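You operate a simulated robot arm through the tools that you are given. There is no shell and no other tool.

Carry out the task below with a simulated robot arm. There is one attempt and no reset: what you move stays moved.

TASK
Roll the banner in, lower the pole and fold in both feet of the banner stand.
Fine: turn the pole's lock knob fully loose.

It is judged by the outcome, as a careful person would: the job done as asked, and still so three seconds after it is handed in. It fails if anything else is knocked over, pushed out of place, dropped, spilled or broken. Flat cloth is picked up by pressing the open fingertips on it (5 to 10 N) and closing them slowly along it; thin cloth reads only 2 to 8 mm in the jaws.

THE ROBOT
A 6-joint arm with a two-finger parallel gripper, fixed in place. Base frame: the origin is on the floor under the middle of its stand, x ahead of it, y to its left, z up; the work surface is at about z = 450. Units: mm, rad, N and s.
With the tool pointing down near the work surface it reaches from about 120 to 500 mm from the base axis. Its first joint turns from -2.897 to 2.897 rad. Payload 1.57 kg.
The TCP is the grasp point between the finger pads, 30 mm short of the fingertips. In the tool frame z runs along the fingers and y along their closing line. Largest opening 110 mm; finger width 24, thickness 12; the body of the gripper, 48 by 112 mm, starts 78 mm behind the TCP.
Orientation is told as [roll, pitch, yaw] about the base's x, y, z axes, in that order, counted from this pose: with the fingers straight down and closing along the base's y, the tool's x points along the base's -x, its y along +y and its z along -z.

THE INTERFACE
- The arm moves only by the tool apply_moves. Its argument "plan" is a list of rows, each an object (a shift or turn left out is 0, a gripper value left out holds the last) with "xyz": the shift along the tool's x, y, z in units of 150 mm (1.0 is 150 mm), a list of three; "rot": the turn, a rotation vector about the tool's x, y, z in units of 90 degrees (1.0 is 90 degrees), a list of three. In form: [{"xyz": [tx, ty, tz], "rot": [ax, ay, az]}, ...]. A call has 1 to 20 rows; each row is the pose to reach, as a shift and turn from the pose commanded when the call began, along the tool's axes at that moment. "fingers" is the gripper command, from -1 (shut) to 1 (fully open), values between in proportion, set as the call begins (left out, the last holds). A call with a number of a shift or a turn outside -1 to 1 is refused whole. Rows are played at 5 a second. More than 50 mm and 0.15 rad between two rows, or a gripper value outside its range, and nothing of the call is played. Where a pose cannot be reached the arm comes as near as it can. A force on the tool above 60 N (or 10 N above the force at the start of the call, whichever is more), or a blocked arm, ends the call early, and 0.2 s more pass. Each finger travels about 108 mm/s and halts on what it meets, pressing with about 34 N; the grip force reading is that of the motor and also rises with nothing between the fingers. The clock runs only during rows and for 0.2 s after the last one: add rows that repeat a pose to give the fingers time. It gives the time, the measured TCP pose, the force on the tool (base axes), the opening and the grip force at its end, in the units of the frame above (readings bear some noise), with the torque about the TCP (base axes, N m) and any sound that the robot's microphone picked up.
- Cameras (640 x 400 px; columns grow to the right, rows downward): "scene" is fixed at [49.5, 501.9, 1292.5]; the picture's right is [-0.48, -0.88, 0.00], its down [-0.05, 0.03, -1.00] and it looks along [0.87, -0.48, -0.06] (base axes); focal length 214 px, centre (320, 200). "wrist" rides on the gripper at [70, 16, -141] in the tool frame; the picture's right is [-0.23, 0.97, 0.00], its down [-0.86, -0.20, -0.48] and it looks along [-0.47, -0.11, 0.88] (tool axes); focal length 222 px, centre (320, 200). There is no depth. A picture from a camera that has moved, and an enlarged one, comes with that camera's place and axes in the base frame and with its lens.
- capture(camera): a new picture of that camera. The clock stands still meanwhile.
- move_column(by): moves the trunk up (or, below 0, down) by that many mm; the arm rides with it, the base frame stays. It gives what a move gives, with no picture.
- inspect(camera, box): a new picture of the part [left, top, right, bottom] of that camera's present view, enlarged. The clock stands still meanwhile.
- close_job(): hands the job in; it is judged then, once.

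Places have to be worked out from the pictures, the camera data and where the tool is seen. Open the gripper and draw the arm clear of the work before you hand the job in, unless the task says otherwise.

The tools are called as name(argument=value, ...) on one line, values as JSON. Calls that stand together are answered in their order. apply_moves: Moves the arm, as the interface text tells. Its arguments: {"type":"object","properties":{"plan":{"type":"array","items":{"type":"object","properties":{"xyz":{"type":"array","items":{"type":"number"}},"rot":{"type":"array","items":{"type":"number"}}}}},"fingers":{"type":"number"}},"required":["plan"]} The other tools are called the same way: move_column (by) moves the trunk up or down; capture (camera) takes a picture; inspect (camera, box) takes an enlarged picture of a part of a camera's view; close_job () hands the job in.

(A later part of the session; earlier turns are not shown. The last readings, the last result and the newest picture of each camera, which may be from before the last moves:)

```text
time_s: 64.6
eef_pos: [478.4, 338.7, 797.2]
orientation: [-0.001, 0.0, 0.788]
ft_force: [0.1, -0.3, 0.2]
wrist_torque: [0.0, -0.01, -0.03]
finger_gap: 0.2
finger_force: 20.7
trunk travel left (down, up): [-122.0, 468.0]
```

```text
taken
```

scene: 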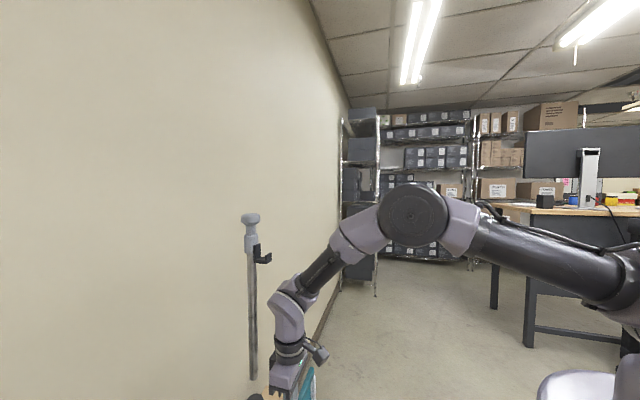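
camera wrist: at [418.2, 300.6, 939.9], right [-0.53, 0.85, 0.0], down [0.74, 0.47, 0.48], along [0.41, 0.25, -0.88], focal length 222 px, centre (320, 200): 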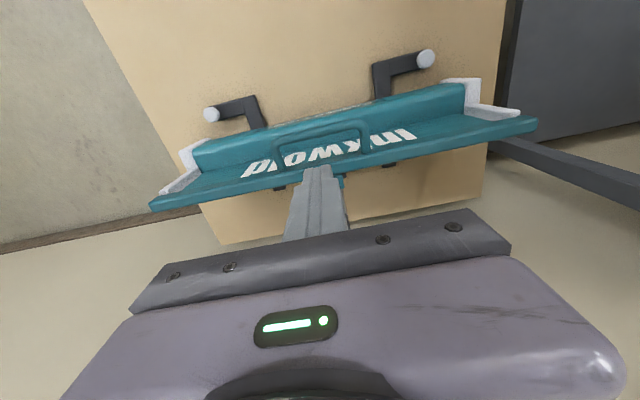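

The knob is hidden behind the palm from here. I turn the tool 90° so the camera looks from the bar's near-end side, where the knob was visible before.

apply_moves(plan=[{"rot": [0, 0, 0.0909]}, {"rot": [0, 0, 0.1818]}, {"rot": [0, 0, 0.2727]}, {"rot": [0, 0, 0.3636]}, {"rot": [0, 0, 0.4545]}, {"rot": [0, 0, 0.5454]}, {"rot": [0, 0, 0.6363]}, {"rot": [0, 0, 0.7272]}, {"rot": [0, 0, 0.8181]}, {"rot": [0, 0, 0.909]}, {"rot": [0, 0, 1.0]}, {"rot": [0, 0, 1.0]}])

capture(camera="wrist")

inspect(camera="wrist", box=[310, 60, 510, 220])

```text
time_s: 67.2
eef_pos: [477.8, 338.4, 798.2]
orientation: [-0.001, -0.001, -0.785]
ft_force: [-0.8, 0.7, 0.0]
wrist_torque: [0.0, 0.02, -0.01]
finger_gap: 0.1
finger_force: 21.6
trunk travel left (down, up): [-122.0, 468.0]
```

```text
taken
camera wrist: at [440.0, 399.4, 941.0], right [0.85, 0.53, 0.0], down [0.46, -0.75, 0.48], along [0.25, -0.41, -0.88], focal length 222 px, centre (320, 200)
```

wrist: 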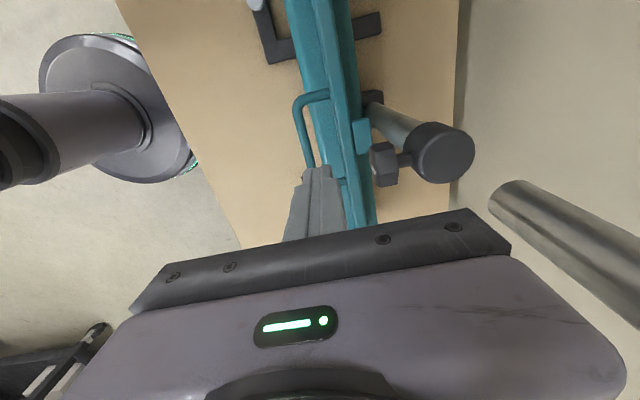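

```text
2.50 times, centred on (410, 140) of wrist
camera zoom: at [440.0, 399.4, 941.0], right [0.85, 0.53, 0.0], down [0.46, -0.75, 0.48], along [0.25, -0.41, -0.88], focal length 555 px, centre (95, 350)
```

zoom: 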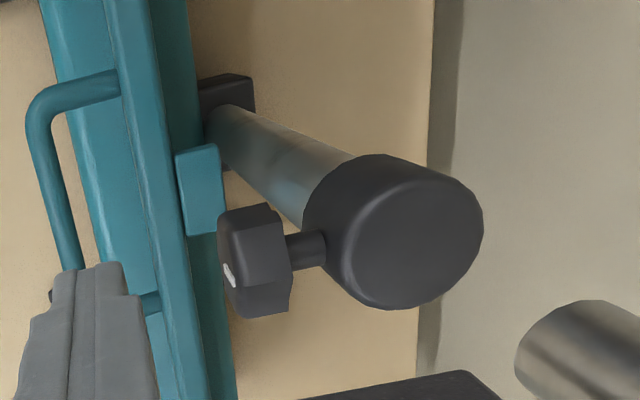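

I can now place the knob: its axis is at about (517, 375, z 767), pointing toward the front, pointer stripe at 12 o'clock. I turn the tool back so the fingers close sideways, and back off slightly while raising the arm relative to the trunk.

apply_moves(plan=[{"xyz": [0, -0.1, -0.05], "rot": [0, 0, -0.0909]}, {"xyz": [0, -0.2, -0.1], "rot": [0, 0, -0.1818]}, {"xyz": [0, -0.25, -0.2], "rot": [0, 0, -0.2727]}, {"xyz": [0, -0.25, -0.3], "rot": [0, 0, -0.3636]}, {"xyz": [0, -0.25, -0.4], "rot": [0, 0, -0.4545]}, {"xyz": [0, -0.25, -0.5], "rot": [0, 0, -0.5454]}, {"xyz": [0, -0.25, -0.6], "rot": [0, 0, -0.6363]}, {"xyz": [0, -0.25, -0.7], "rot": [0, 0, -0.7272]}, {"xyz": [0, -0.25, -0.75], "rot": [0, 0, -0.8181]}, {"xyz": [0, -0.25, -0.75], "rot": [0, 0, -0.909]}, {"xyz": [0, -0.25, -0.75], "rot": [0, 0, -1.0]}, {"xyz": [0, -0.25, -0.75], "rot": [0, 0, -1.0]}])

move_column(by=-114)

```text
time_s: 69.8
eef_pos: [449.6, 311.3, 911.8]
orientation: [-0.002, 0.0, 0.788]
ft_force: [-0.5, 0.2, -0.5]
wrist_torque: [-0.01, -0.01, 0.0]
finger_gap: 0.0
finger_force: 21.3
trunk travel left (down, up): [-122.0, 468.0]
```

```text
time_s: 71.3
eef_pos: [449.3, 311.7, 797.7]
orientation: [0.0, 0.0, 0.789]
ft_force: [0.0, -0.6, -0.7]
wrist_torque: [-0.02, 0.0, 0.01]
finger_gap: 0.0
finger_force: 21.4
trunk travel left (down, up): [-8.0, 582.0]
```

I open the fingers to 60 mm, tilt the tool 10° and move to a point above the knob along the approach line.

apply_moves(plan=[{"xyz": [-0.1, 0, -0.1], "rot": [0, -0.04, 0]}, {"xyz": [-0.22, -0.01, -0.2], "rot": [0, -0.08, 0]}, {"xyz": [-0.35, -0.02, -0.287], "rot": [0, -0.111, 0]}, {"xyz": [-0.495, -0.022, -0.287], "rot": [0, -0.111, 0]}, {"xyz": [-0.495, -0.022, -0.287], "rot": [0, -0.111, 0]}], fingers=0.09)

capture(camera="wrist")

```text
time_s: 72.5
eef_pos: [504.3, 362.3, 837.7]
orientation: [-0.002, -0.176, 0.787]
ft_force: [1.9, 0.0, 0.0]
wrist_torque: [0.01, 0.0, 0.0]
finger_gap: 60.2
finger_force: 0.0
trunk travel left (down, up): [-8.0, 582.0]
```

```text
taken
camera wrist: at [427.5, 307.4, 966.5], right [-0.53, 0.85, 0.04], down [0.68, 0.4, 0.62], along [0.51, 0.36, -0.78], focal length 222 px, centre (320, 200)
```

wrist: 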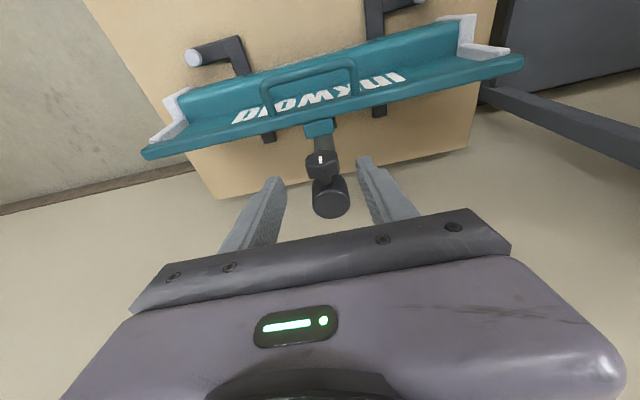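

The knob and collar sit nicely between the fingers in view. I enlarge to check alignment.

inspect(camera="wrist", box=[230, 110, 430, 240])

inspect(camera="wrist", box=[290, 135, 370, 225])

```text
3.08 times, centred on (330, 175) of wrist
camera zoom: at [427.5, 307.4, 966.5], right [-0.53, 0.85, 0.04], down [0.68, 0.4, 0.62], along [0.51, 0.36, -0.78], focal length 684 px, centre (289, 277)
```

zoom: 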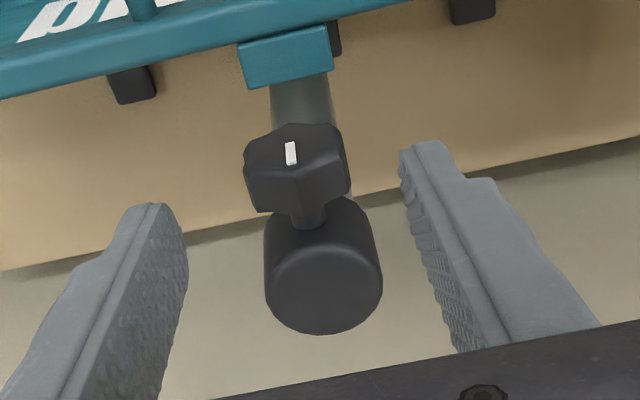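

```text
4.44 times, centred on (330, 180) of wrist
camera zoom: at [427.5, 307.4, 966.5], right [-0.53, 0.85, 0.04], down [0.68, 0.4, 0.62], along [0.51, 0.36, -0.78], focal length 987 px, centre (276, 289)
```

zoom: 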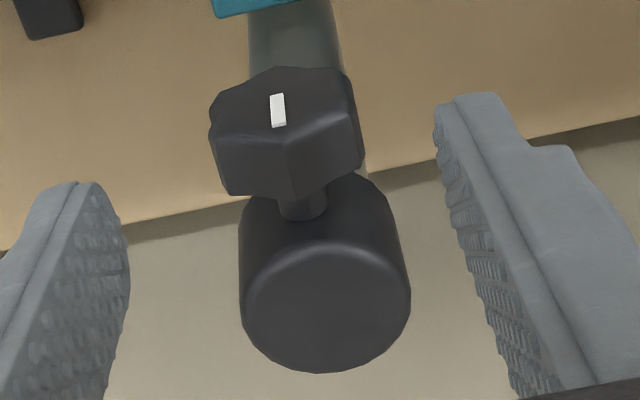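

Alignment is good: the knob axis is at u ≈ 1.5 mm, z ≈ 768. I descend 70 mm along the tool axis so the fingers straddle the knob.

apply_moves(plan=[{"xyz": [0, 0, 0.12]}, {"xyz": [0, 0, 0.24]}, {"xyz": [0, 0, 0.36]}, {"xyz": [0, 0.003, 0.472]}, {"xyz": [0, 0.003, 0.472]}])

capture(camera="wrist")

inspect(camera="wrist", box=[240, 120, 400, 250])

```text
time_s: 73.7
eef_pos: [513.1, 373.3, 769.7]
orientation: [0.0, -0.174, 0.786]
ft_force: [0.2, 0.4, 0.0]
wrist_torque: [-0.01, -0.03, -0.02]
finger_gap: 60.0
finger_force: 0.0
trunk travel left (down, up): [-8.0, 582.0]
```

```text
taken
camera wrist: at [435.3, 318.0, 899.0], right [-0.53, 0.85, 0.04], down [0.68, 0.4, 0.62], along [0.51, 0.36, -0.78], focal length 222 px, centre (320, 200)
```

wrist: 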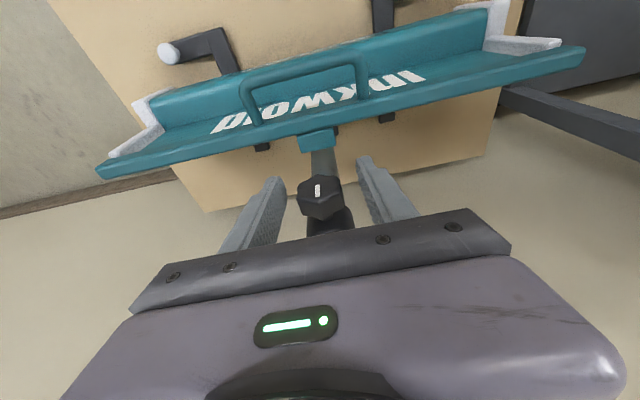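

```text
3.08 times, centred on (320, 185) of wrist
camera zoom: at [435.3, 318.0, 899.0], right [-0.53, 0.85, 0.04], down [0.68, 0.4, 0.62], along [0.51, 0.36, -0.78], focal length 684 px, centre (320, 246)
```

zoom: 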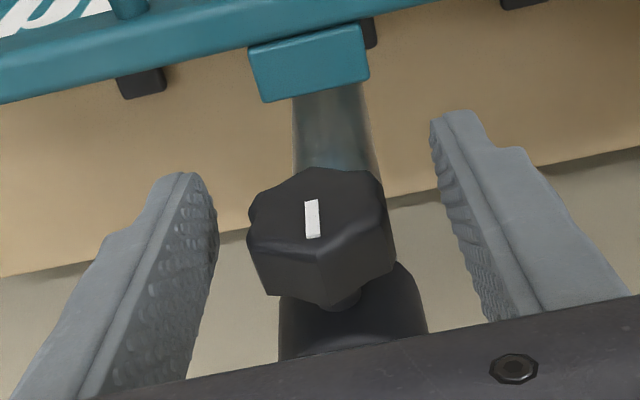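

The fingers straddle the knob. I first lean the tool 35° toward the far side around the knob axis, fingers open, to leave room for a long counter-clockwise stroke.

apply_moves(plan=[{"rot": [-0.077, 0, 0.0136]}, {"rot": [-0.153, 0, 0.027]}, {"rot": [-0.23, 0, 0.041]}, {"rot": [-0.306, 0, 0.054]}, {"rot": [-0.383, 0, 0.068]}, {"rot": [-0.383, 0, 0.068]}])

capture(camera="wrist")

```text
time_s: 75.1
eef_pos: [512.5, 370.1, 770.8]
orientation: [0.62, -0.142, 0.687]
ft_force: [1.0, 0.2, 0.1]
wrist_torque: [0.02, 0.02, 0.02]
finger_gap: 60.0
finger_force: 0.1
trunk travel left (down, up): [-8.0, 582.0]
```

```text
taken
camera wrist: at [489.0, 262.7, 885.1], right [-0.39, 0.71, 0.59], down [0.9, 0.17, 0.39], along [0.18, 0.69, -0.7], focal length 222 px, centre (320, 200)
```

wrist: 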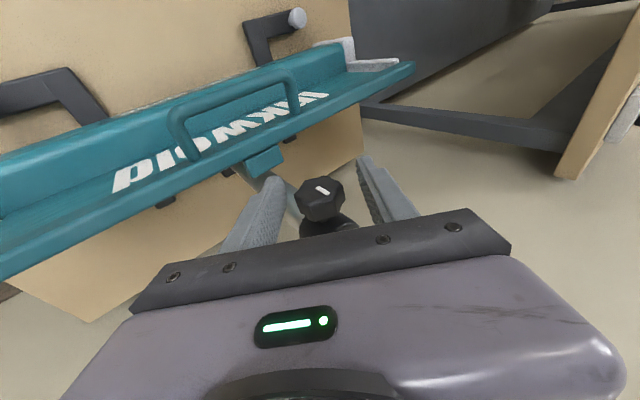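

The tool leans as planned with the knob still centred between the fingers. I close on the knob.

apply_moves(plan=[{"xyz": [0, 0, 0]}, {"xyz": [0, 0, 0]}], fingers=-0.25)

apply_moves(plan=[{"xyz": [0, 0, 0]}, {"xyz": [0, 0, 0]}, {"xyz": [0, 0, 0]}], fingers=-1)

inspect(camera="wrist", box=[240, 120, 400, 250])

```text
time_s: 75.7
eef_pos: [511.8, 371.7, 771.3]
orientation: [0.619, -0.144, 0.686]
ft_force: [-1.0, 0.1, -0.1]
wrist_torque: [-0.05, -0.02, 0.01]
finger_gap: 41.5
finger_force: 0.2
trunk travel left (down, up): [-8.0, 582.0]
```

```text
time_s: 76.5
eef_pos: [513.3, 370.2, 769.9]
orientation: [0.616, -0.142, 0.686]
ft_force: [6.8, -8.6, -8.0]
wrist_torque: [0.06, -0.12, -0.28]
finger_gap: 33.6
finger_force: 41.4
trunk travel left (down, up): [-8.0, 582.0]
```

```text
3.08 times, centred on (320, 185) of wrist
camera zoom: at [489.5, 262.2, 884.6], right [-0.39, 0.71, 0.59], down [0.9, 0.17, 0.39], along [0.18, 0.69, -0.71], focal length 684 px, centre (320, 246)
```

zoom: 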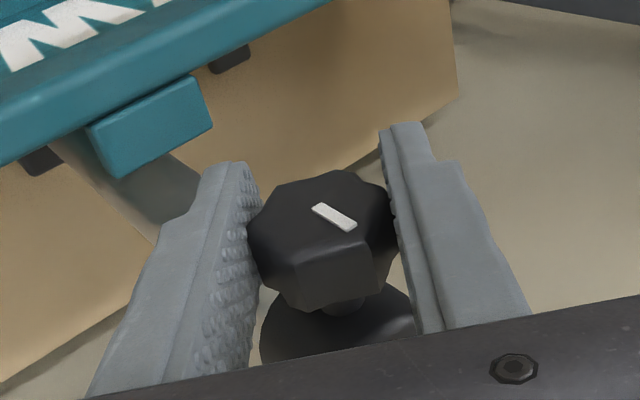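

The knob is gripped (34 mm). I turn it counter-clockwise by 20° first and read the torque and forces.

apply_moves(plan=[{"rot": [0.055, 0, -0.0097]}, {"rot": [0.11, 0, -0.0193]}, {"rot": [0.164, 0, -0.029]}, {"rot": [0.219, 0, -0.0387]}, {"rot": [0.219, 0, -0.0387]}])

inspect(camera="wrist", box=[240, 120, 400, 250])

```text
time_s: 77.7
eef_pos: [512.5, 371.1, 770.1]
orientation: [0.263, -0.168, 0.742]
ft_force: [-0.1, -7.9, -0.8]
wrist_torque: [-0.13, 0.07, -0.05]
finger_gap: 33.4
finger_force: 41.8
trunk travel left (down, up): [-8.0, 582.0]
```

```text
3.08 times, centred on (320, 185) of wrist
camera zoom: at [459.0, 292.7, 898.4], right [-0.5, 0.82, 0.29], down [0.79, 0.29, 0.55], along [0.36, 0.5, -0.79], focal length 684 px, centre (320, 246)
```

zoom: 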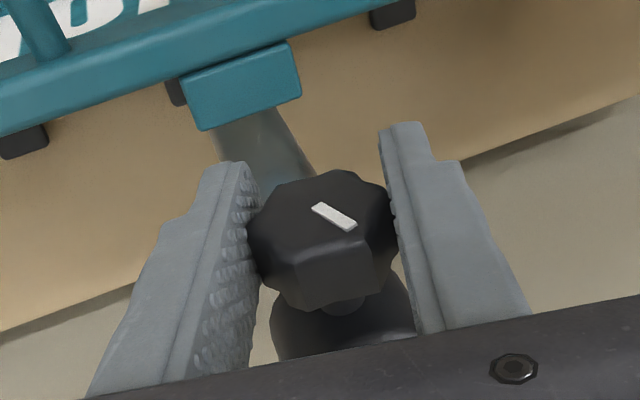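

The knob turns with the gripper with very little torque. I continue the stroke another 67°.

apply_moves(plan=[{"rot": [0.074, 0, -0.0131]}, {"rot": [0.148, 0, -0.0261]}, {"rot": [0.222, 0, -0.0392]}, {"rot": [0.296, 0, -0.0522]}, {"rot": [0.369, 0, -0.0653]}, {"rot": [0.443, 0, -0.0783]}, {"rot": [0.517, 0, -0.0914]}, {"rot": [0.591, 0, -0.1044]}, {"rot": [0.665, 0, -0.1175]}, {"rot": [0.739, 0, -0.1305]}, {"rot": [0.739, 0, -0.1305]}])

capture(camera="wrist")

```text
time_s: 80.1
eef_pos: [510.7, 373.0, 769.2]
orientation: [-0.929, -0.103, 0.926]
ft_force: [-33.9, 17.6, -14.0]
wrist_torque: [0.02, 0.07, 0.74]
finger_gap: 33.6
finger_force: 42.0
trunk travel left (down, up): [-8.0, 582.0]
```

```text
taken
camera wrist: at [366.8, 385.2, 834.9], right [-0.28, 0.6, -0.75], down [0.27, 0.8, 0.53], along [0.92, -0.05, -0.39], focal length 222 px, centre (320, 200)
```

wrist: 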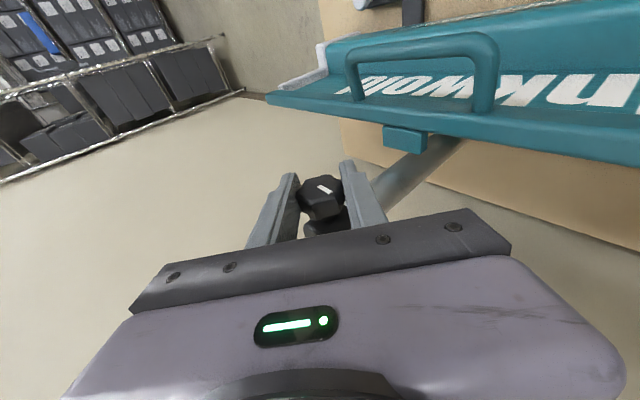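

About 87° are done, with some side load from misalignment. I open the fingers and look at the pointer stripe.

apply_moves(plan=[{"xyz": [0, 0, 0]}, {"xyz": [0, 0, 0]}], fingers=0.09)

inspect(camera="wrist", box=[240, 120, 400, 250])

```text
time_s: 80.7
eef_pos: [512.7, 370.8, 770.0]
orientation: [-0.927, -0.107, 0.927]
ft_force: [-0.4, -0.3, 0.3]
wrist_torque: [-0.05, -0.01, 0.0]
finger_gap: 59.9
finger_force: 0.1
trunk travel left (down, up): [-8.0, 582.0]
```

```text
3.08 times, centred on (320, 185) of wrist
camera zoom: at [369.3, 383.4, 836.2], right [-0.28, 0.6, -0.75], down [0.27, 0.8, 0.53], along [0.92, -0.05, -0.39], focal length 684 px, centre (320, 246)
```

zoom: 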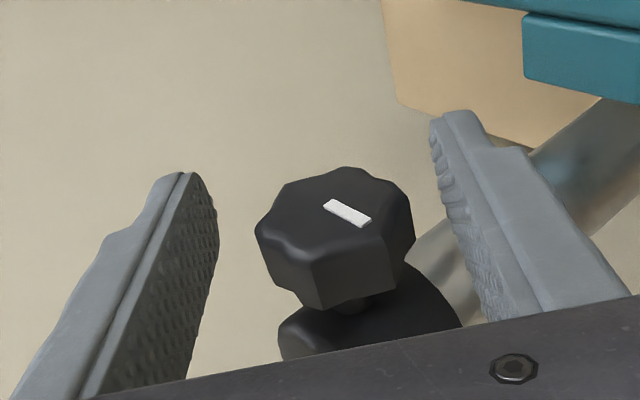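

The stripe moved with the knob. I swing the open gripper back 87° for the next stroke.

apply_moves(plan=[{"rot": [-0.0868, 0, 0.0153]}, {"rot": [-0.1736, 0, 0.0307]}, {"rot": [-0.2604, 0, 0.046]}, {"rot": [-0.3472, 0, 0.0613]}, {"rot": [-0.434, 0, 0.0767]}, {"rot": [-0.5208, 0, 0.092]}, {"rot": [-0.6076, 0, 0.1073]}, {"rot": [-0.6944, 0, 0.1227]}, {"rot": [-0.7812, 0, 0.138]}, {"rot": [-0.868, 0, 0.1533]}, {"rot": [-0.954, 0, 0.1686]}, {"rot": [-0.954, 0, 0.1686]}])

inspect(camera="wrist", box=[240, 120, 400, 250])

```text
time_s: 83.3
eef_pos: [513.0, 372.8, 770.9]
orientation: [0.611, -0.144, 0.687]
ft_force: [-0.7, -1.3, 0.3]
wrist_torque: [0.0, 0.02, 0.01]
finger_gap: 60.1
finger_force: 0.0
trunk travel left (down, up): [-8.0, 582.0]
```

```text
3.08 times, centred on (320, 185) of wrist
camera zoom: at [488.7, 264.6, 885.1], right [-0.39, 0.71, 0.59], down [0.9, 0.17, 0.4], along [0.18, 0.68, -0.71], focal length 684 px, centre (320, 246)
```

zoom: 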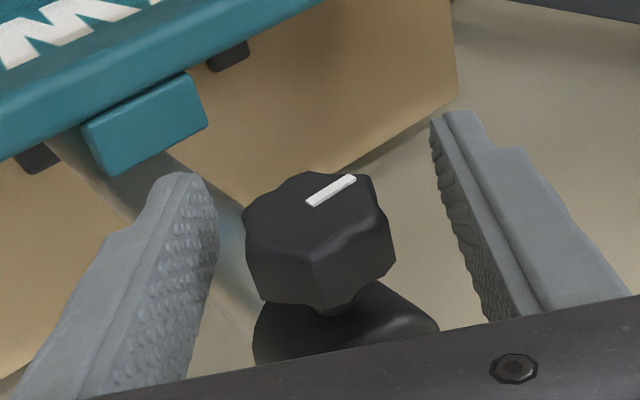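

The stripe turned counter-clockwise as intended. I correct the pivot by 3 mm, close, and make the second stroke in one go.

apply_moves(plan=[{"xyz": [0, -0.0045, 0.0205]}, {"xyz": [0, -0.0045, 0.0205]}])

apply_moves(plan=[{"xyz": [0, 0, 0]}, {"xyz": [0, 0, 0]}, {"xyz": [0, 0, 0]}, {"rot": [0.0868, 0, -0.0153]}, {"rot": [0.1736, 0, -0.0307]}, {"rot": [0.2604, 0, -0.046]}, {"rot": [0.3472, 0, -0.0613]}, {"rot": [0.434, 0, -0.0767]}, {"rot": [0.5208, 0, -0.092]}, {"rot": [0.6076, 0, -0.1073]}, {"rot": [0.6944, 0, -0.1227]}, {"rot": [0.7812, 0, -0.138]}, {"rot": [0.868, 0, -0.1533]}, {"rot": [0.954, 0, -0.1686]}, {"rot": [0.954, 0, -0.1686]}], fingers=-1)

inspect(camera="wrist", box=[240, 120, 400, 250])

```text
time_s: 83.9
eef_pos: [512.6, 375.3, 767.4]
orientation: [0.61, -0.144, 0.687]
ft_force: [0.0, 0.9, 0.1]
wrist_torque: [-0.04, 0.03, -0.01]
finger_gap: 59.9
finger_force: 0.0
trunk travel left (down, up): [-8.0, 582.0]
```

```text
time_s: 87.1
eef_pos: [513.0, 372.1, 768.6]
orientation: [-0.927, -0.107, 0.927]
ft_force: [3.3, -8.7, 3.4]
wrist_torque: [0.65, 0.13, 0.03]
finger_gap: 33.5
finger_force: 41.1
trunk travel left (down, up): [-8.0, 582.0]
```

```text
3.08 times, centred on (320, 185) of wrist
camera zoom: at [368.2, 384.4, 833.6], right [-0.28, 0.6, -0.75], down [0.27, 0.8, 0.54], along [0.92, -0.05, -0.39], focal length 684 px, centre (320, 246)
```

zoom: 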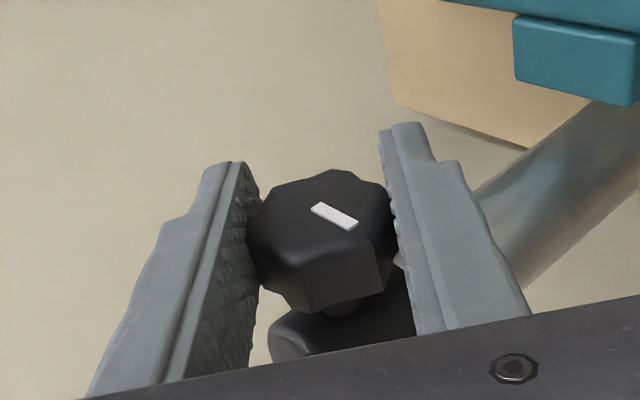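

In this stroke the stripe stayed put in space while the gripper turned, with about 0.55 N·m resisting – so the knob seems to be at its loose stop after roughly a quarter turn. I release and check where the stripe points.

apply_moves(plan=[{"xyz": [0, 0, 0]}, {"xyz": [0, 0, 0]}], fingers=0.09)

apply_moves(plan=[{"rot": [-0.0868, 0, 0.0153]}, {"rot": [-0.1736, 0, 0.0307]}, {"rot": [-0.2604, 0, 0.046]}, {"rot": [-0.3472, 0, 0.0613]}, {"rot": [-0.434, 0, 0.0767]}, {"rot": [-0.5208, 0, 0.092]}, {"rot": [-0.571, 0, 0.1009]}, {"rot": [-0.571, 0, 0.1009]}])

inspect(camera="wrist", box=[240, 120, 400, 250])

```text
time_s: 87.7
eef_pos: [513.1, 372.4, 767.9]
orientation: [-0.924, -0.103, 0.929]
ft_force: [0.2, 0.0, -0.3]
wrist_torque: [0.0, -0.02, -0.03]
finger_gap: 59.8
finger_force: 0.1
trunk travel left (down, up): [-8.0, 582.0]
```

```text
time_s: 89.5
eef_pos: [511.8, 372.2, 768.1]
orientation: [-0.006, -0.173, 0.79]
ft_force: [-0.2, -0.3, 0.4]
wrist_torque: [0.0, 0.03, -0.03]
finger_gap: 60.2
finger_force: 0.0
trunk travel left (down, up): [-8.0, 582.0]
```

```text
3.08 times, centred on (320, 185) of wrist
camera zoom: at [434.9, 317.8, 895.2], right [-0.53, 0.85, 0.03], down [0.67, 0.4, 0.62], along [0.51, 0.35, -0.78], focal length 684 px, centre (320, 246)
```

zoom: 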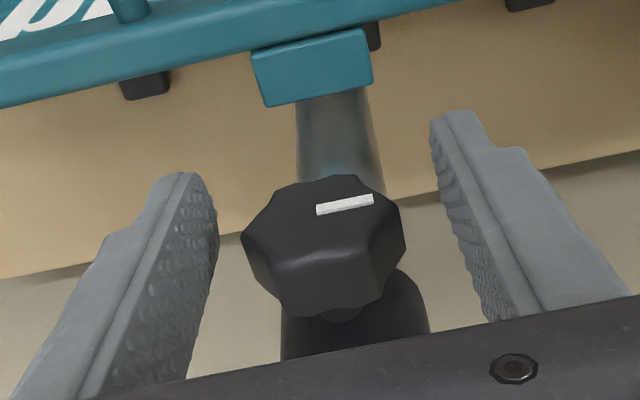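

The stripe points to 9 o'clock from the front, a 90° turn. To confirm it is at the stop, I grip again here and try 25° more, reading the torque.

apply_moves(plan=[{"xyz": [0, 0, 0]}, {"xyz": [0, 0, 0]}, {"xyz": [0, 0, 0]}, {"rot": [0.0868, 0, -0.0153]}, {"rot": [0.1302, 0, -0.023]}], fingers=-1)

inspect(camera="wrist", box=[240, 120, 400, 250])

```text
time_s: 90.7
eef_pos: [513.3, 372.0, 765.9]
orientation: [-0.218, -0.168, 0.823]
ft_force: [6.7, -6.4, -5.3]
wrist_torque: [0.33, 0.79, -0.33]
finger_gap: 33.6
finger_force: 42.0
trunk travel left (down, up): [-8.0, 582.0]
```

```text
3.08 times, centred on (320, 185) of wrist
camera zoom: at [416.7, 335.8, 888.9], right [-0.52, 0.84, -0.17], down [0.58, 0.49, 0.65], along [0.62, 0.24, -0.74], focal length 684 px, centre (320, 246)
```

zoom: 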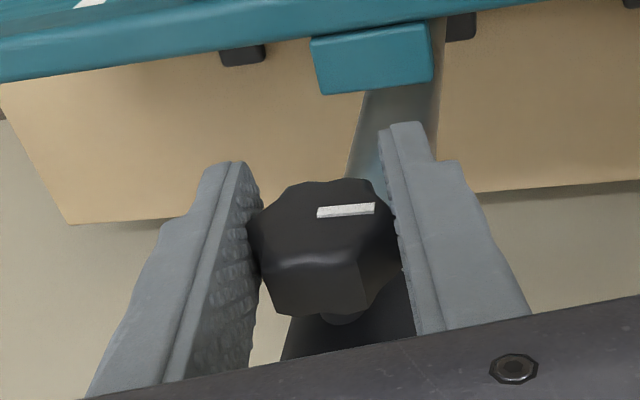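

The torque rises at once to 0.8 N·m, so the knob is at its loose stop. I release, straighten and withdraw upward along the tool axis.

apply_moves(plan=[{"xyz": [0, 0, 0]}, {"xyz": [0, 0, 0]}, {"rot": [-0.065, 0, 0.0115]}, {"rot": [-0.1302, 0, 0.023]}, {"rot": [-0.1302, 0, 0.023]}], fingers=0.09)

apply_moves(plan=[{"xyz": [0, 0, -0.15]}, {"xyz": [0, 0, -0.3]}, {"xyz": [0, 0, -0.45]}, {"xyz": [0, 0, -0.55]}, {"xyz": [0, 0, -0.55]}])

capture(camera="scene")

capture(camera="wrist")

```text
time_s: 91.9
eef_pos: [513.4, 372.2, 767.1]
orientation: [-0.006, -0.175, 0.785]
ft_force: [0.1, 0.2, 0.5]
wrist_torque: [0.03, -0.02, 0.01]
finger_gap: 59.9
finger_force: 0.0
trunk travel left (down, up): [-8.0, 582.0]
```

```text
time_s: 93.1
eef_pos: [500.9, 363.9, 850.2]
orientation: [-0.007, -0.175, 0.786]
ft_force: [-0.3, 0.0, -0.3]
wrist_torque: [-0.01, 0.0, -0.03]
finger_gap: 60.0
finger_force: 0.1
trunk travel left (down, up): [-8.0, 582.0]
```

```text
taken
```

scene: 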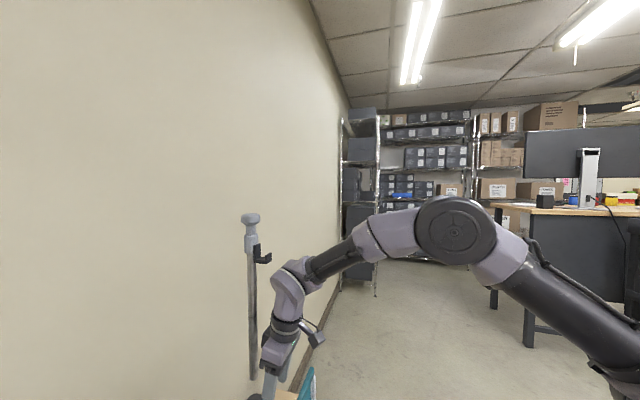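

```text
taken
camera wrist: at [422.8, 310.1, 977.8], right [-0.53, 0.85, 0.03], down [0.67, 0.4, 0.62], along [0.51, 0.35, -0.78], focal length 222 px, centre (320, 200)
```

wrist: 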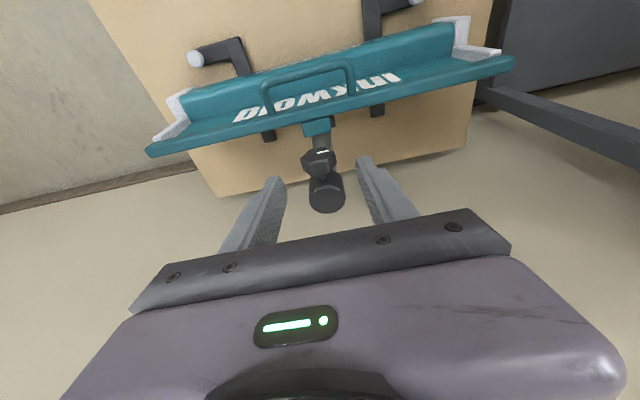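

The pole is still up after loosening, so I will grip its head and lower it with the trunk. First I back away from the stand before rising.

apply_moves(plan=[{"xyz": [0.2, 0, -0.035]}, {"xyz": [0.4, 0, -0.07]}, {"xyz": [0.6, 0, -0.105]}, {"xyz": [0.789, 0.01, -0.139]}, {"xyz": [0.789, 0.01, -0.139]}])

move_column(by=400)

```text
time_s: 94.3
eef_pos: [415.8, 279.0, 850.1]
orientation: [-0.006, -0.174, 0.789]
ft_force: [-0.1, 0.3, -0.1]
wrist_torque: [-0.02, 0.0, 0.02]
finger_gap: 60.0
finger_force: 0.0
trunk travel left (down, up): [-8.0, 582.0]
```

```text
time_s: 98.1
eef_pos: [417.0, 280.1, 1248.7]
orientation: [-0.008, -0.175, 0.79]
ft_force: [-0.1, -0.1, 0.2]
wrist_torque: [-0.03, -0.01, -0.01]
finger_gap: 59.9
finger_force: 0.0
trunk travel left (down, up): [-408.0, 182.0]
```

I go up and forward to the approach point above the pole head, tilting the tool to about 23° and opening the fingers to 70 mm.

apply_moves(plan=[{"xyz": [-0.14, -0.004, -0.07], "rot": [0, -0.036, 0]}, {"xyz": [-0.27, -0.008, -0.14], "rot": [0, -0.072, 0]}, {"xyz": [-0.41, -0.012, -0.21], "rot": [0, -0.108, 0]}, {"xyz": [-0.543, -0.016, -0.283], "rot": [0, -0.143, 0]}, {"xyz": [-0.543, -0.016, -0.283], "rot": [0, -0.143, 0]}], fingers=0.27)

apply_moves(plan=[{"xyz": [-0.15, -0.005, 0.06]}, {"xyz": [-0.3, -0.01, 0.12]}, {"xyz": [-0.447, -0.016, 0.189]}, {"xyz": [-0.447, -0.016, 0.189]}])

capture(camera="wrist")

capture(camera="scene")

```text
time_s: 99.3
eef_pos: [468.3, 330.8, 1305.0]
orientation: [-0.007, -0.399, 0.791]
ft_force: [-0.6, -0.1, -0.4]
wrist_torque: [-0.01, 0.01, -0.01]
finger_gap: 69.8
finger_force: 0.1
trunk travel left (down, up): [-408.0, 182.0]
```

```text
time_s: 100.3
eef_pos: [520.8, 379.3, 1305.3]
orientation: [-0.008, -0.4, 0.79]
ft_force: [0.0, 0.1, -0.8]
wrist_torque: [-0.01, 0.01, -0.01]
finger_gap: 69.9
finger_force: 0.0
trunk travel left (down, up): [-408.0, 182.0]
```

```text
taken
camera wrist: at [424.4, 308.3, 1408.5], right [-0.54, 0.84, 0.08], down [0.56, 0.29, 0.77], along [0.62, 0.47, -0.63], focal length 222 px, centre (320, 200)
```

wrist: 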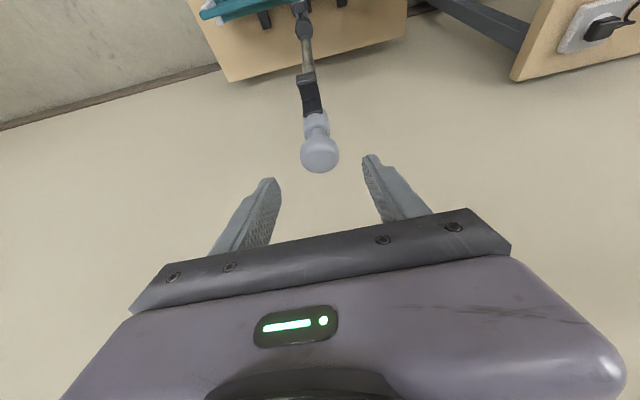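

```text
taken
```

scene: 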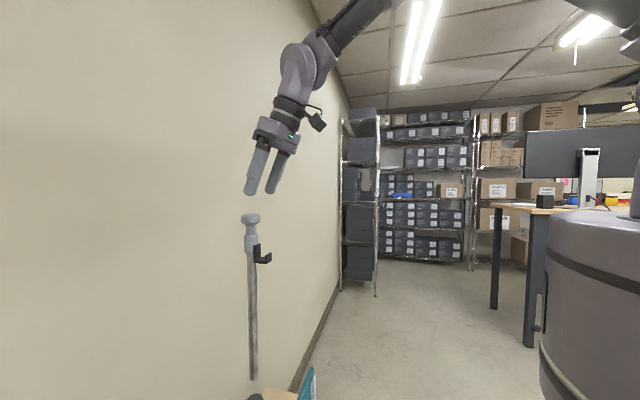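

The head is centred between the fingers. I advance 90 mm along the tool axis so the fingers straddle it.

apply_moves(plan=[{"xyz": [0, 0, 0.15]}, {"xyz": [0, 0, 0.3]}, {"xyz": [0, 0, 0.45]}, {"xyz": [0, 0, 0.6]}, {"xyz": [0, 0, 0.6]}])

inspect(camera="wrist", box=[230, 110, 410, 240])

inspect(camera="scene", box=[210, 150, 320, 270])

```text
time_s: 101.5
eef_pos: [548.2, 404.5, 1223.5]
orientation: [-0.009, -0.399, 0.791]
ft_force: [0.7, -0.1, -0.6]
wrist_torque: [-0.01, 0.04, -0.01]
finger_gap: 70.0
finger_force: 0.0
trunk travel left (down, up): [-408.0, 182.0]
```

```text
3.08 times, centred on (320, 175) of wrist
camera zoom: at [451.4, 332.3, 1327.2], right [-0.54, 0.84, 0.08], down [0.56, 0.29, 0.77], along [0.62, 0.47, -0.63], focal length 684 px, centre (320, 277)
```

zoom: 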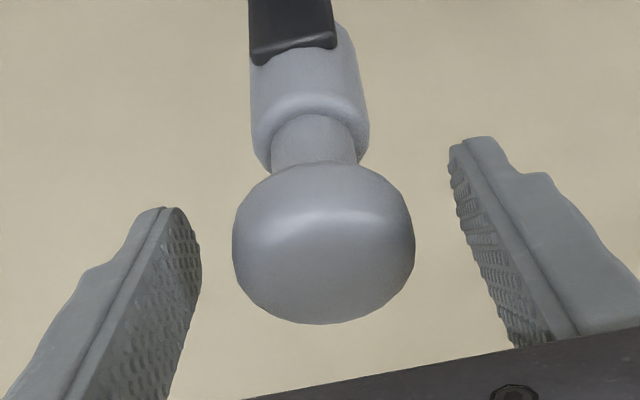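

```text
3.33 times, centred on (265, 210) of scene
camera zoom: at [49.5, 501.9, 1292.5], right [-0.48, -0.88, 0.0], down [-0.05, 0.03, -1.0], along [0.87, -0.48, -0.06], focal length 715 px, centre (503, 167)
```

zoom: 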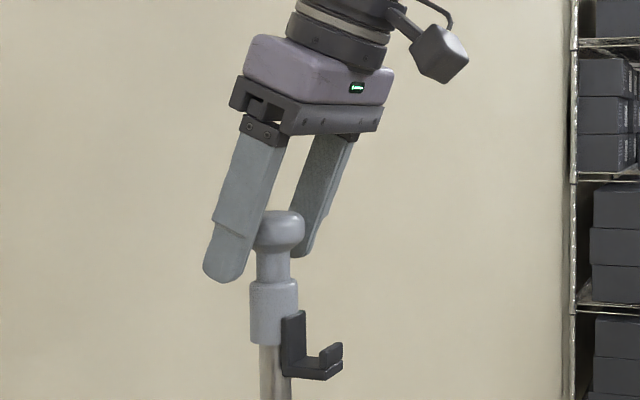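

The fingers straddle the head properly. I close on it.

apply_moves(plan=[{"xyz": [0, 0, 0]}, {"xyz": [0, 0, 0]}, {"xyz": [0, 0, 0]}, {"xyz": [0, 0, 0]}], fingers=-1)

inspect(camera="scene", box=[210, 150, 320, 270])

```text
time_s: 102.5
eef_pos: [546.0, 404.6, 1222.0]
orientation: [-0.01, -0.399, 0.791]
ft_force: [-5.3, 5.8, -3.2]
wrist_torque: [0.15, 0.0, 0.07]
finger_gap: 41.7
finger_force: 44.5
trunk travel left (down, up): [-408.0, 182.0]
```

```text
3.33 times, centred on (265, 210) of scene
camera zoom: at [49.5, 501.9, 1292.5], right [-0.48, -0.88, 0.0], down [-0.05, 0.03, -1.0], along [0.87, -0.48, -0.06], focal length 715 px, centre (503, 167)
```

zoom: 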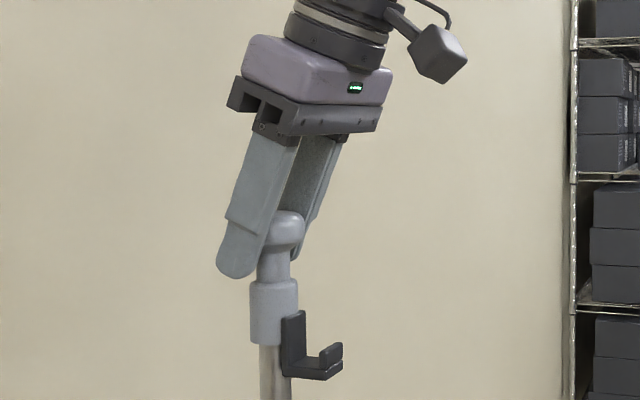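

The head is gripped (41.7 mm). I lower the trunk 20 mm as a test.

move_column(by=-20)

inspect(camera="scene", box=[210, 150, 320, 270])

```text
time_s: 103.2
eef_pos: [546.9, 405.5, 1202.1]
orientation: [-0.009, -0.396, 0.791]
ft_force: [-5.1, 6.9, -3.1]
wrist_torque: [0.51, -0.53, 0.03]
finger_gap: 41.4
finger_force: 45.0
trunk travel left (down, up): [-388.0, 202.0]
```

```text
3.33 times, centred on (265, 210) of scene
camera zoom: at [49.5, 501.9, 1292.5], right [-0.48, -0.88, 0.0], down [-0.05, 0.03, -1.0], along [0.87, -0.48, -0.06], focal length 715 px, centre (503, 167)
```

zoom: 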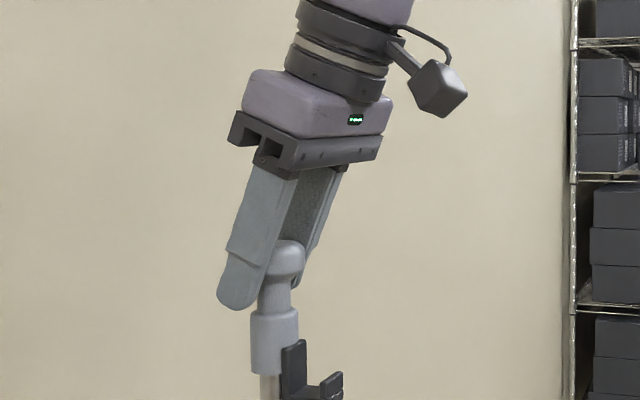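

The pole slides down with the gripper at low force. I continue lowering.

move_column(by=-100)

capture(camera="scene")

capture(camera="wrist")

```text
time_s: 104.5
eef_pos: [547.2, 406.6, 1102.0]
orientation: [-0.009, -0.397, 0.791]
ft_force: [-4.7, 8.9, -3.9]
wrist_torque: [0.53, -0.55, 0.07]
finger_gap: 41.5
finger_force: 44.7
trunk travel left (down, up): [-288.0, 302.0]
```

```text
taken
```

scene: 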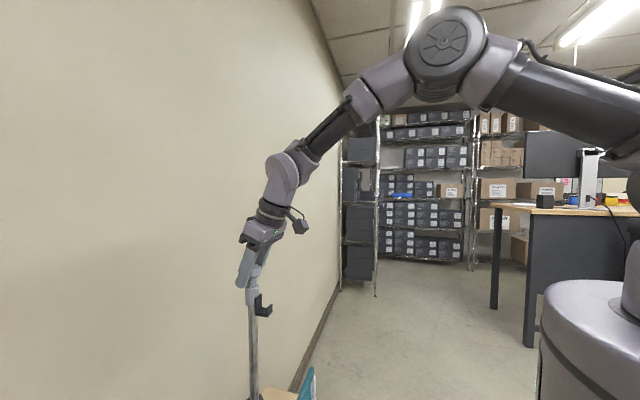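

```text
taken
camera wrist: at [450.9, 333.6, 1206.8], right [-0.54, 0.84, 0.08], down [0.56, 0.29, 0.77], along [0.62, 0.46, -0.63], focal length 222 px, centre (320, 200)
```

wrist: 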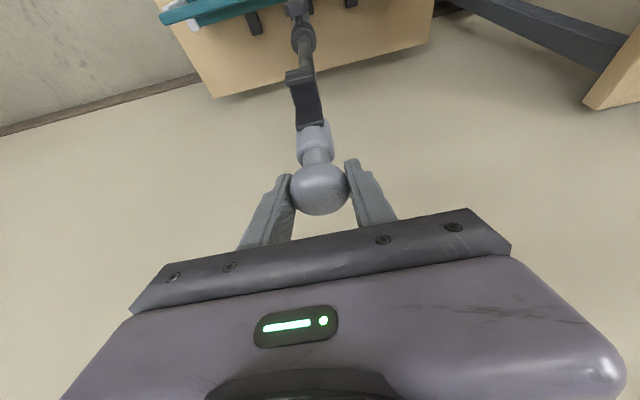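

move_column(by=-100)

move_column(by=-40)

capture(camera="wrist")

```text
time_s: 105.8
eef_pos: [546.6, 406.9, 1002.5]
orientation: [-0.009, -0.397, 0.792]
ft_force: [-6.7, 10.6, -4.4]
wrist_torque: [0.51, -0.52, 0.02]
finger_gap: 41.4
finger_force: 45.0
trunk travel left (down, up): [-188.0, 402.0]
```

```text
time_s: 106.7
eef_pos: [547.1, 406.5, 962.2]
orientation: [-0.009, -0.397, 0.789]
ft_force: [-7.4, 12.1, -4.8]
wrist_torque: [0.45, -0.42, 0.04]
finger_gap: 41.3
finger_force: 44.8
trunk travel left (down, up): [-148.0, 442.0]
```

```text
taken
camera wrist: at [450.9, 333.6, 1066.7], right [-0.54, 0.84, 0.08], down [0.56, 0.29, 0.77], along [0.62, 0.46, -0.63], focal length 222 px, centre (320, 200)
```

wrist: 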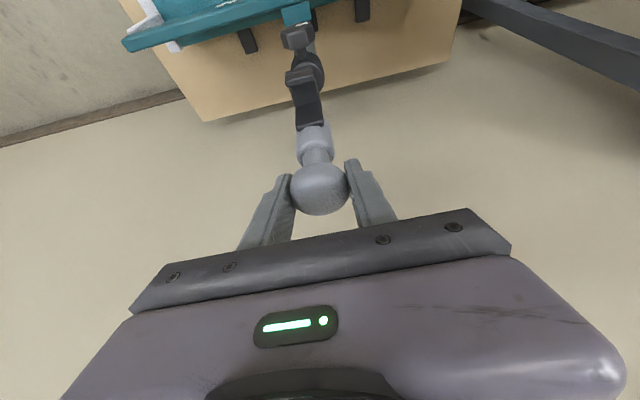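

move_column(by=-25)

inspect(camera="wrist", box=[230, 0, 410, 150])

```text
time_s: 107.4
eef_pos: [547.9, 406.4, 936.9]
orientation: [-0.009, -0.398, 0.791]
ft_force: [-7.8, 12.7, -4.0]
wrist_torque: [0.53, -0.43, -0.03]
finger_gap: 41.6
finger_force: 44.9
trunk travel left (down, up): [-123.0, 467.0]
```

```text
2.67 times, centred on (320, 75) of wrist
camera zoom: at [450.9, 333.6, 1041.8], right [-0.54, 0.84, 0.08], down [0.56, 0.29, 0.77], along [0.62, 0.46, -0.63], focal length 592 px, centre (320, 533)
```

zoom: 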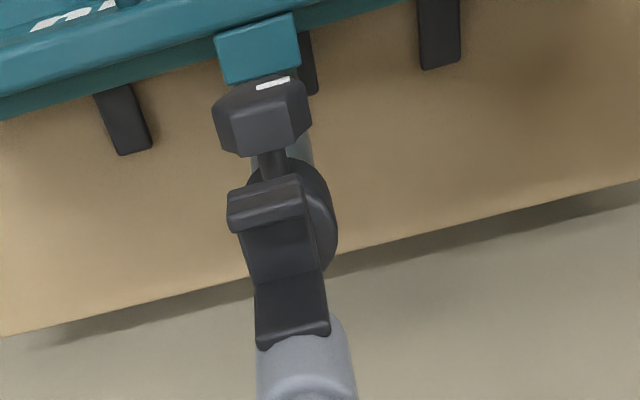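

The hook nears the collar and knob. I lower in 10 mm steps, watching for the stop.

move_column(by=-10)

move_column(by=-10)

inspect(camera="wrist", box=[230, 0, 410, 150])

```text
time_s: 108.0
eef_pos: [547.3, 405.7, 927.5]
orientation: [-0.009, -0.398, 0.791]
ft_force: [-8.1, 11.1, -3.8]
wrist_torque: [0.72, -0.68, -0.1]
finger_gap: 41.4
finger_force: 45.4
trunk travel left (down, up): [-113.0, 477.0]
```

```text
time_s: 108.5
eef_pos: [547.2, 406.4, 918.6]
orientation: [-0.009, -0.399, 0.791]
ft_force: [-10.0, 11.6, -4.0]
wrist_torque: [0.79, -0.7, -0.1]
finger_gap: 41.4
finger_force: 45.1
trunk travel left (down, up): [-103.0, 487.0]
```

```text
2.67 times, centred on (320, 75) of wrist
camera zoom: at [450.8, 333.6, 1021.9], right [-0.54, 0.84, 0.08], down [0.56, 0.29, 0.77], along [0.62, 0.46, -0.63], focal length 592 px, centre (320, 533)
```

zoom: 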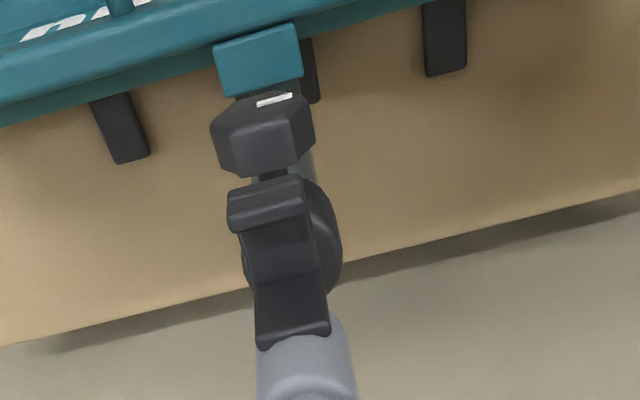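

move_column(by=-10)

move_column(by=-10)

inspect(camera="wrist", box=[230, 0, 410, 240])

```text
time_s: 109.1
eef_pos: [547.5, 405.8, 907.3]
orientation: [-0.009, -0.398, 0.792]
ft_force: [-10.2, 12.4, -3.0]
wrist_torque: [0.73, -0.67, -0.09]
finger_gap: 41.6
finger_force: 45.5
trunk travel left (down, up): [-93.0, 497.0]
```

```text
time_s: 109.7
eef_pos: [546.1, 406.6, 898.1]
orientation: [-0.009, -0.398, 0.791]
ft_force: [-10.4, 11.7, -3.7]
wrist_torque: [0.75, -0.69, -0.1]
finger_gap: 41.4
finger_force: 45.2
trunk travel left (down, up): [-83.0, 507.0]
```

```text
1.67 times, centred on (320, 120) of wrist
camera zoom: at [450.8, 333.6, 1001.9], right [-0.54, 0.84, 0.08], down [0.56, 0.29, 0.77], along [0.62, 0.46, -0.63], focal length 370 px, centre (320, 333)
```

zoom: 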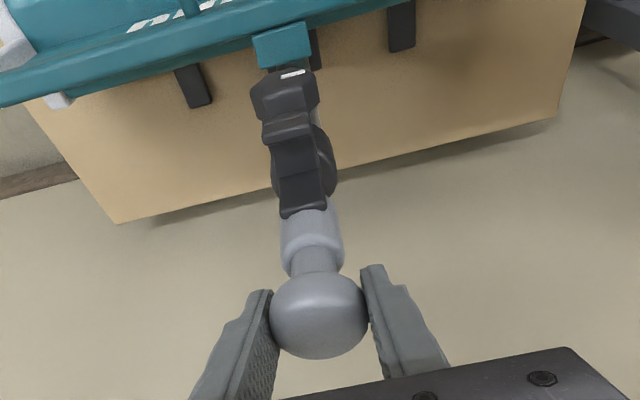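

move_column(by=-10)

move_column(by=-10)

inspect(camera="wrist", box=[230, 0, 410, 240])

```text
time_s: 110.3
eef_pos: [547.4, 406.0, 887.6]
orientation: [-0.009, -0.399, 0.791]
ft_force: [-10.1, 13.2, -3.9]
wrist_torque: [0.8, -0.7, -0.06]
finger_gap: 41.4
finger_force: 45.0
trunk travel left (down, up): [-73.0, 517.0]
```

```text
time_s: 110.9
eef_pos: [548.2, 406.1, 876.9]
orientation: [-0.009, -0.398, 0.791]
ft_force: [-10.6, 13.1, -3.9]
wrist_torque: [0.72, -0.75, -0.07]
finger_gap: 41.1
finger_force: 44.3
trunk travel left (down, up): [-63.0, 527.0]
```

```text
1.67 times, centred on (320, 120) of wrist
camera zoom: at [450.8, 333.5, 981.9], right [-0.54, 0.84, 0.08], down [0.56, 0.29, 0.77], along [0.62, 0.46, -0.63], focal length 370 px, centre (320, 333)
```

zoom: 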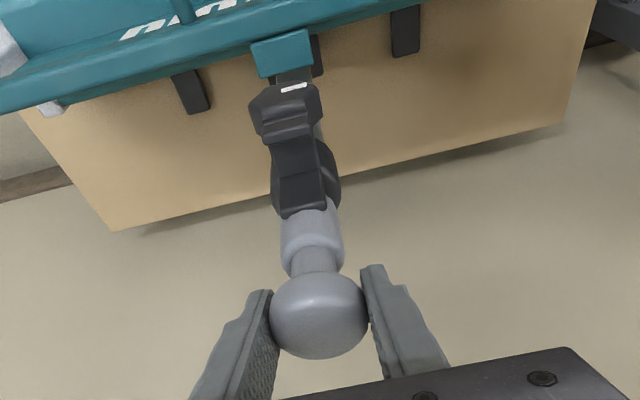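

move_column(by=-10)

move_column(by=-10)

inspect(camera="wrist", box=[230, 0, 410, 240])

```text
time_s: 111.5
eef_pos: [547.2, 405.8, 867.3]
orientation: [-0.008, -0.399, 0.79]
ft_force: [-9.7, 13.1, -4.6]
wrist_torque: [0.72, -0.76, -0.06]
finger_gap: 41.4
finger_force: 44.9
trunk travel left (down, up): [-53.0, 537.0]
```

```text
time_s: 112.0
eef_pos: [548.5, 405.0, 862.5]
orientation: [-0.009, -0.407, 0.792]
ft_force: [-10.3, 14.3, 27.9]
wrist_torque: [0.66, -0.33, -0.15]
finger_gap: 41.5
finger_force: 44.8
trunk travel left (down, up): [-43.0, 547.0]
```

```text
1.67 times, centred on (320, 120) of wrist
camera zoom: at [450.0, 333.0, 965.7], right [-0.54, 0.84, 0.08], down [0.56, 0.29, 0.78], along [0.63, 0.47, -0.62], focal length 370 px, centre (320, 333)
```

zoom: 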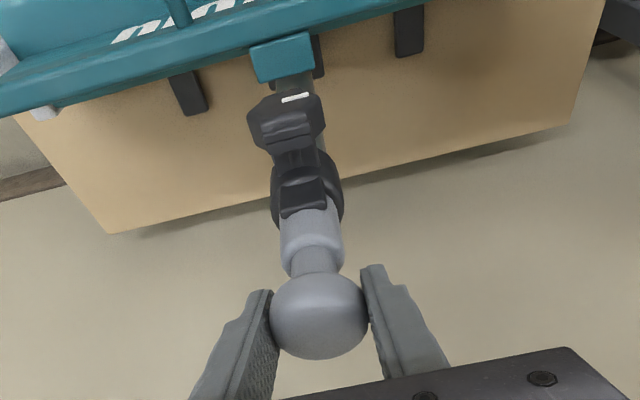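

The pole has bottomed out (upward 28 N after 360 mm). I unload a little, open the fingers, and withdraw along the tool axis.

move_column(by=5)

apply_moves(plan=[{"xyz": [0, 0, 0]}, {"xyz": [0, 0, 0]}, {"xyz": [0, 0, 0]}], fingers=0.27)

apply_moves(plan=[{"xyz": [0, 0, -0.2]}, {"xyz": [0, 0, -0.4]}, {"xyz": [0, 0, -0.6]}, {"xyz": [0, 0, -0.8]}, {"xyz": [0, 0, -0.8]}])

capture(camera="wrist")

```text
time_s: 112.6
eef_pos: [547.8, 405.7, 862.4]
orientation: [-0.008, -0.399, 0.79]
ft_force: [-3.0, 19.9, 8.8]
wrist_torque: [-0.11, 0.04, 0.12]
finger_gap: 41.4
finger_force: 45.2
trunk travel left (down, up): [-48.0, 542.0]
```

```text
time_s: 113.4
eef_pos: [547.9, 404.1, 862.6]
orientation: [-0.009, -0.398, 0.791]
ft_force: [-0.6, -0.1, 0.2]
wrist_torque: [0.02, 0.0, 0.02]
finger_gap: 69.8
finger_force: 0.0
trunk travel left (down, up): [-48.0, 542.0]
```

```text
time_s: 114.6
eef_pos: [514.2, 372.3, 978.3]
orientation: [-0.007, -0.397, 0.791]
ft_force: [-0.7, 0.5, 0.9]
wrist_torque: [-0.02, 0.0, 0.01]
finger_gap: 69.7
finger_force: 0.1
trunk travel left (down, up): [-48.0, 542.0]
```

```text
taken
camera wrist: at [417.9, 299.7, 1081.7], right [-0.54, 0.84, 0.08], down [0.56, 0.29, 0.77], along [0.62, 0.47, -0.63], focal length 222 px, centre (320, 200)
```

wrist: 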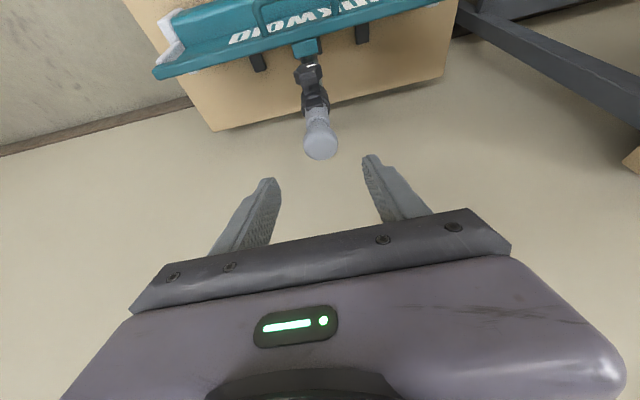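

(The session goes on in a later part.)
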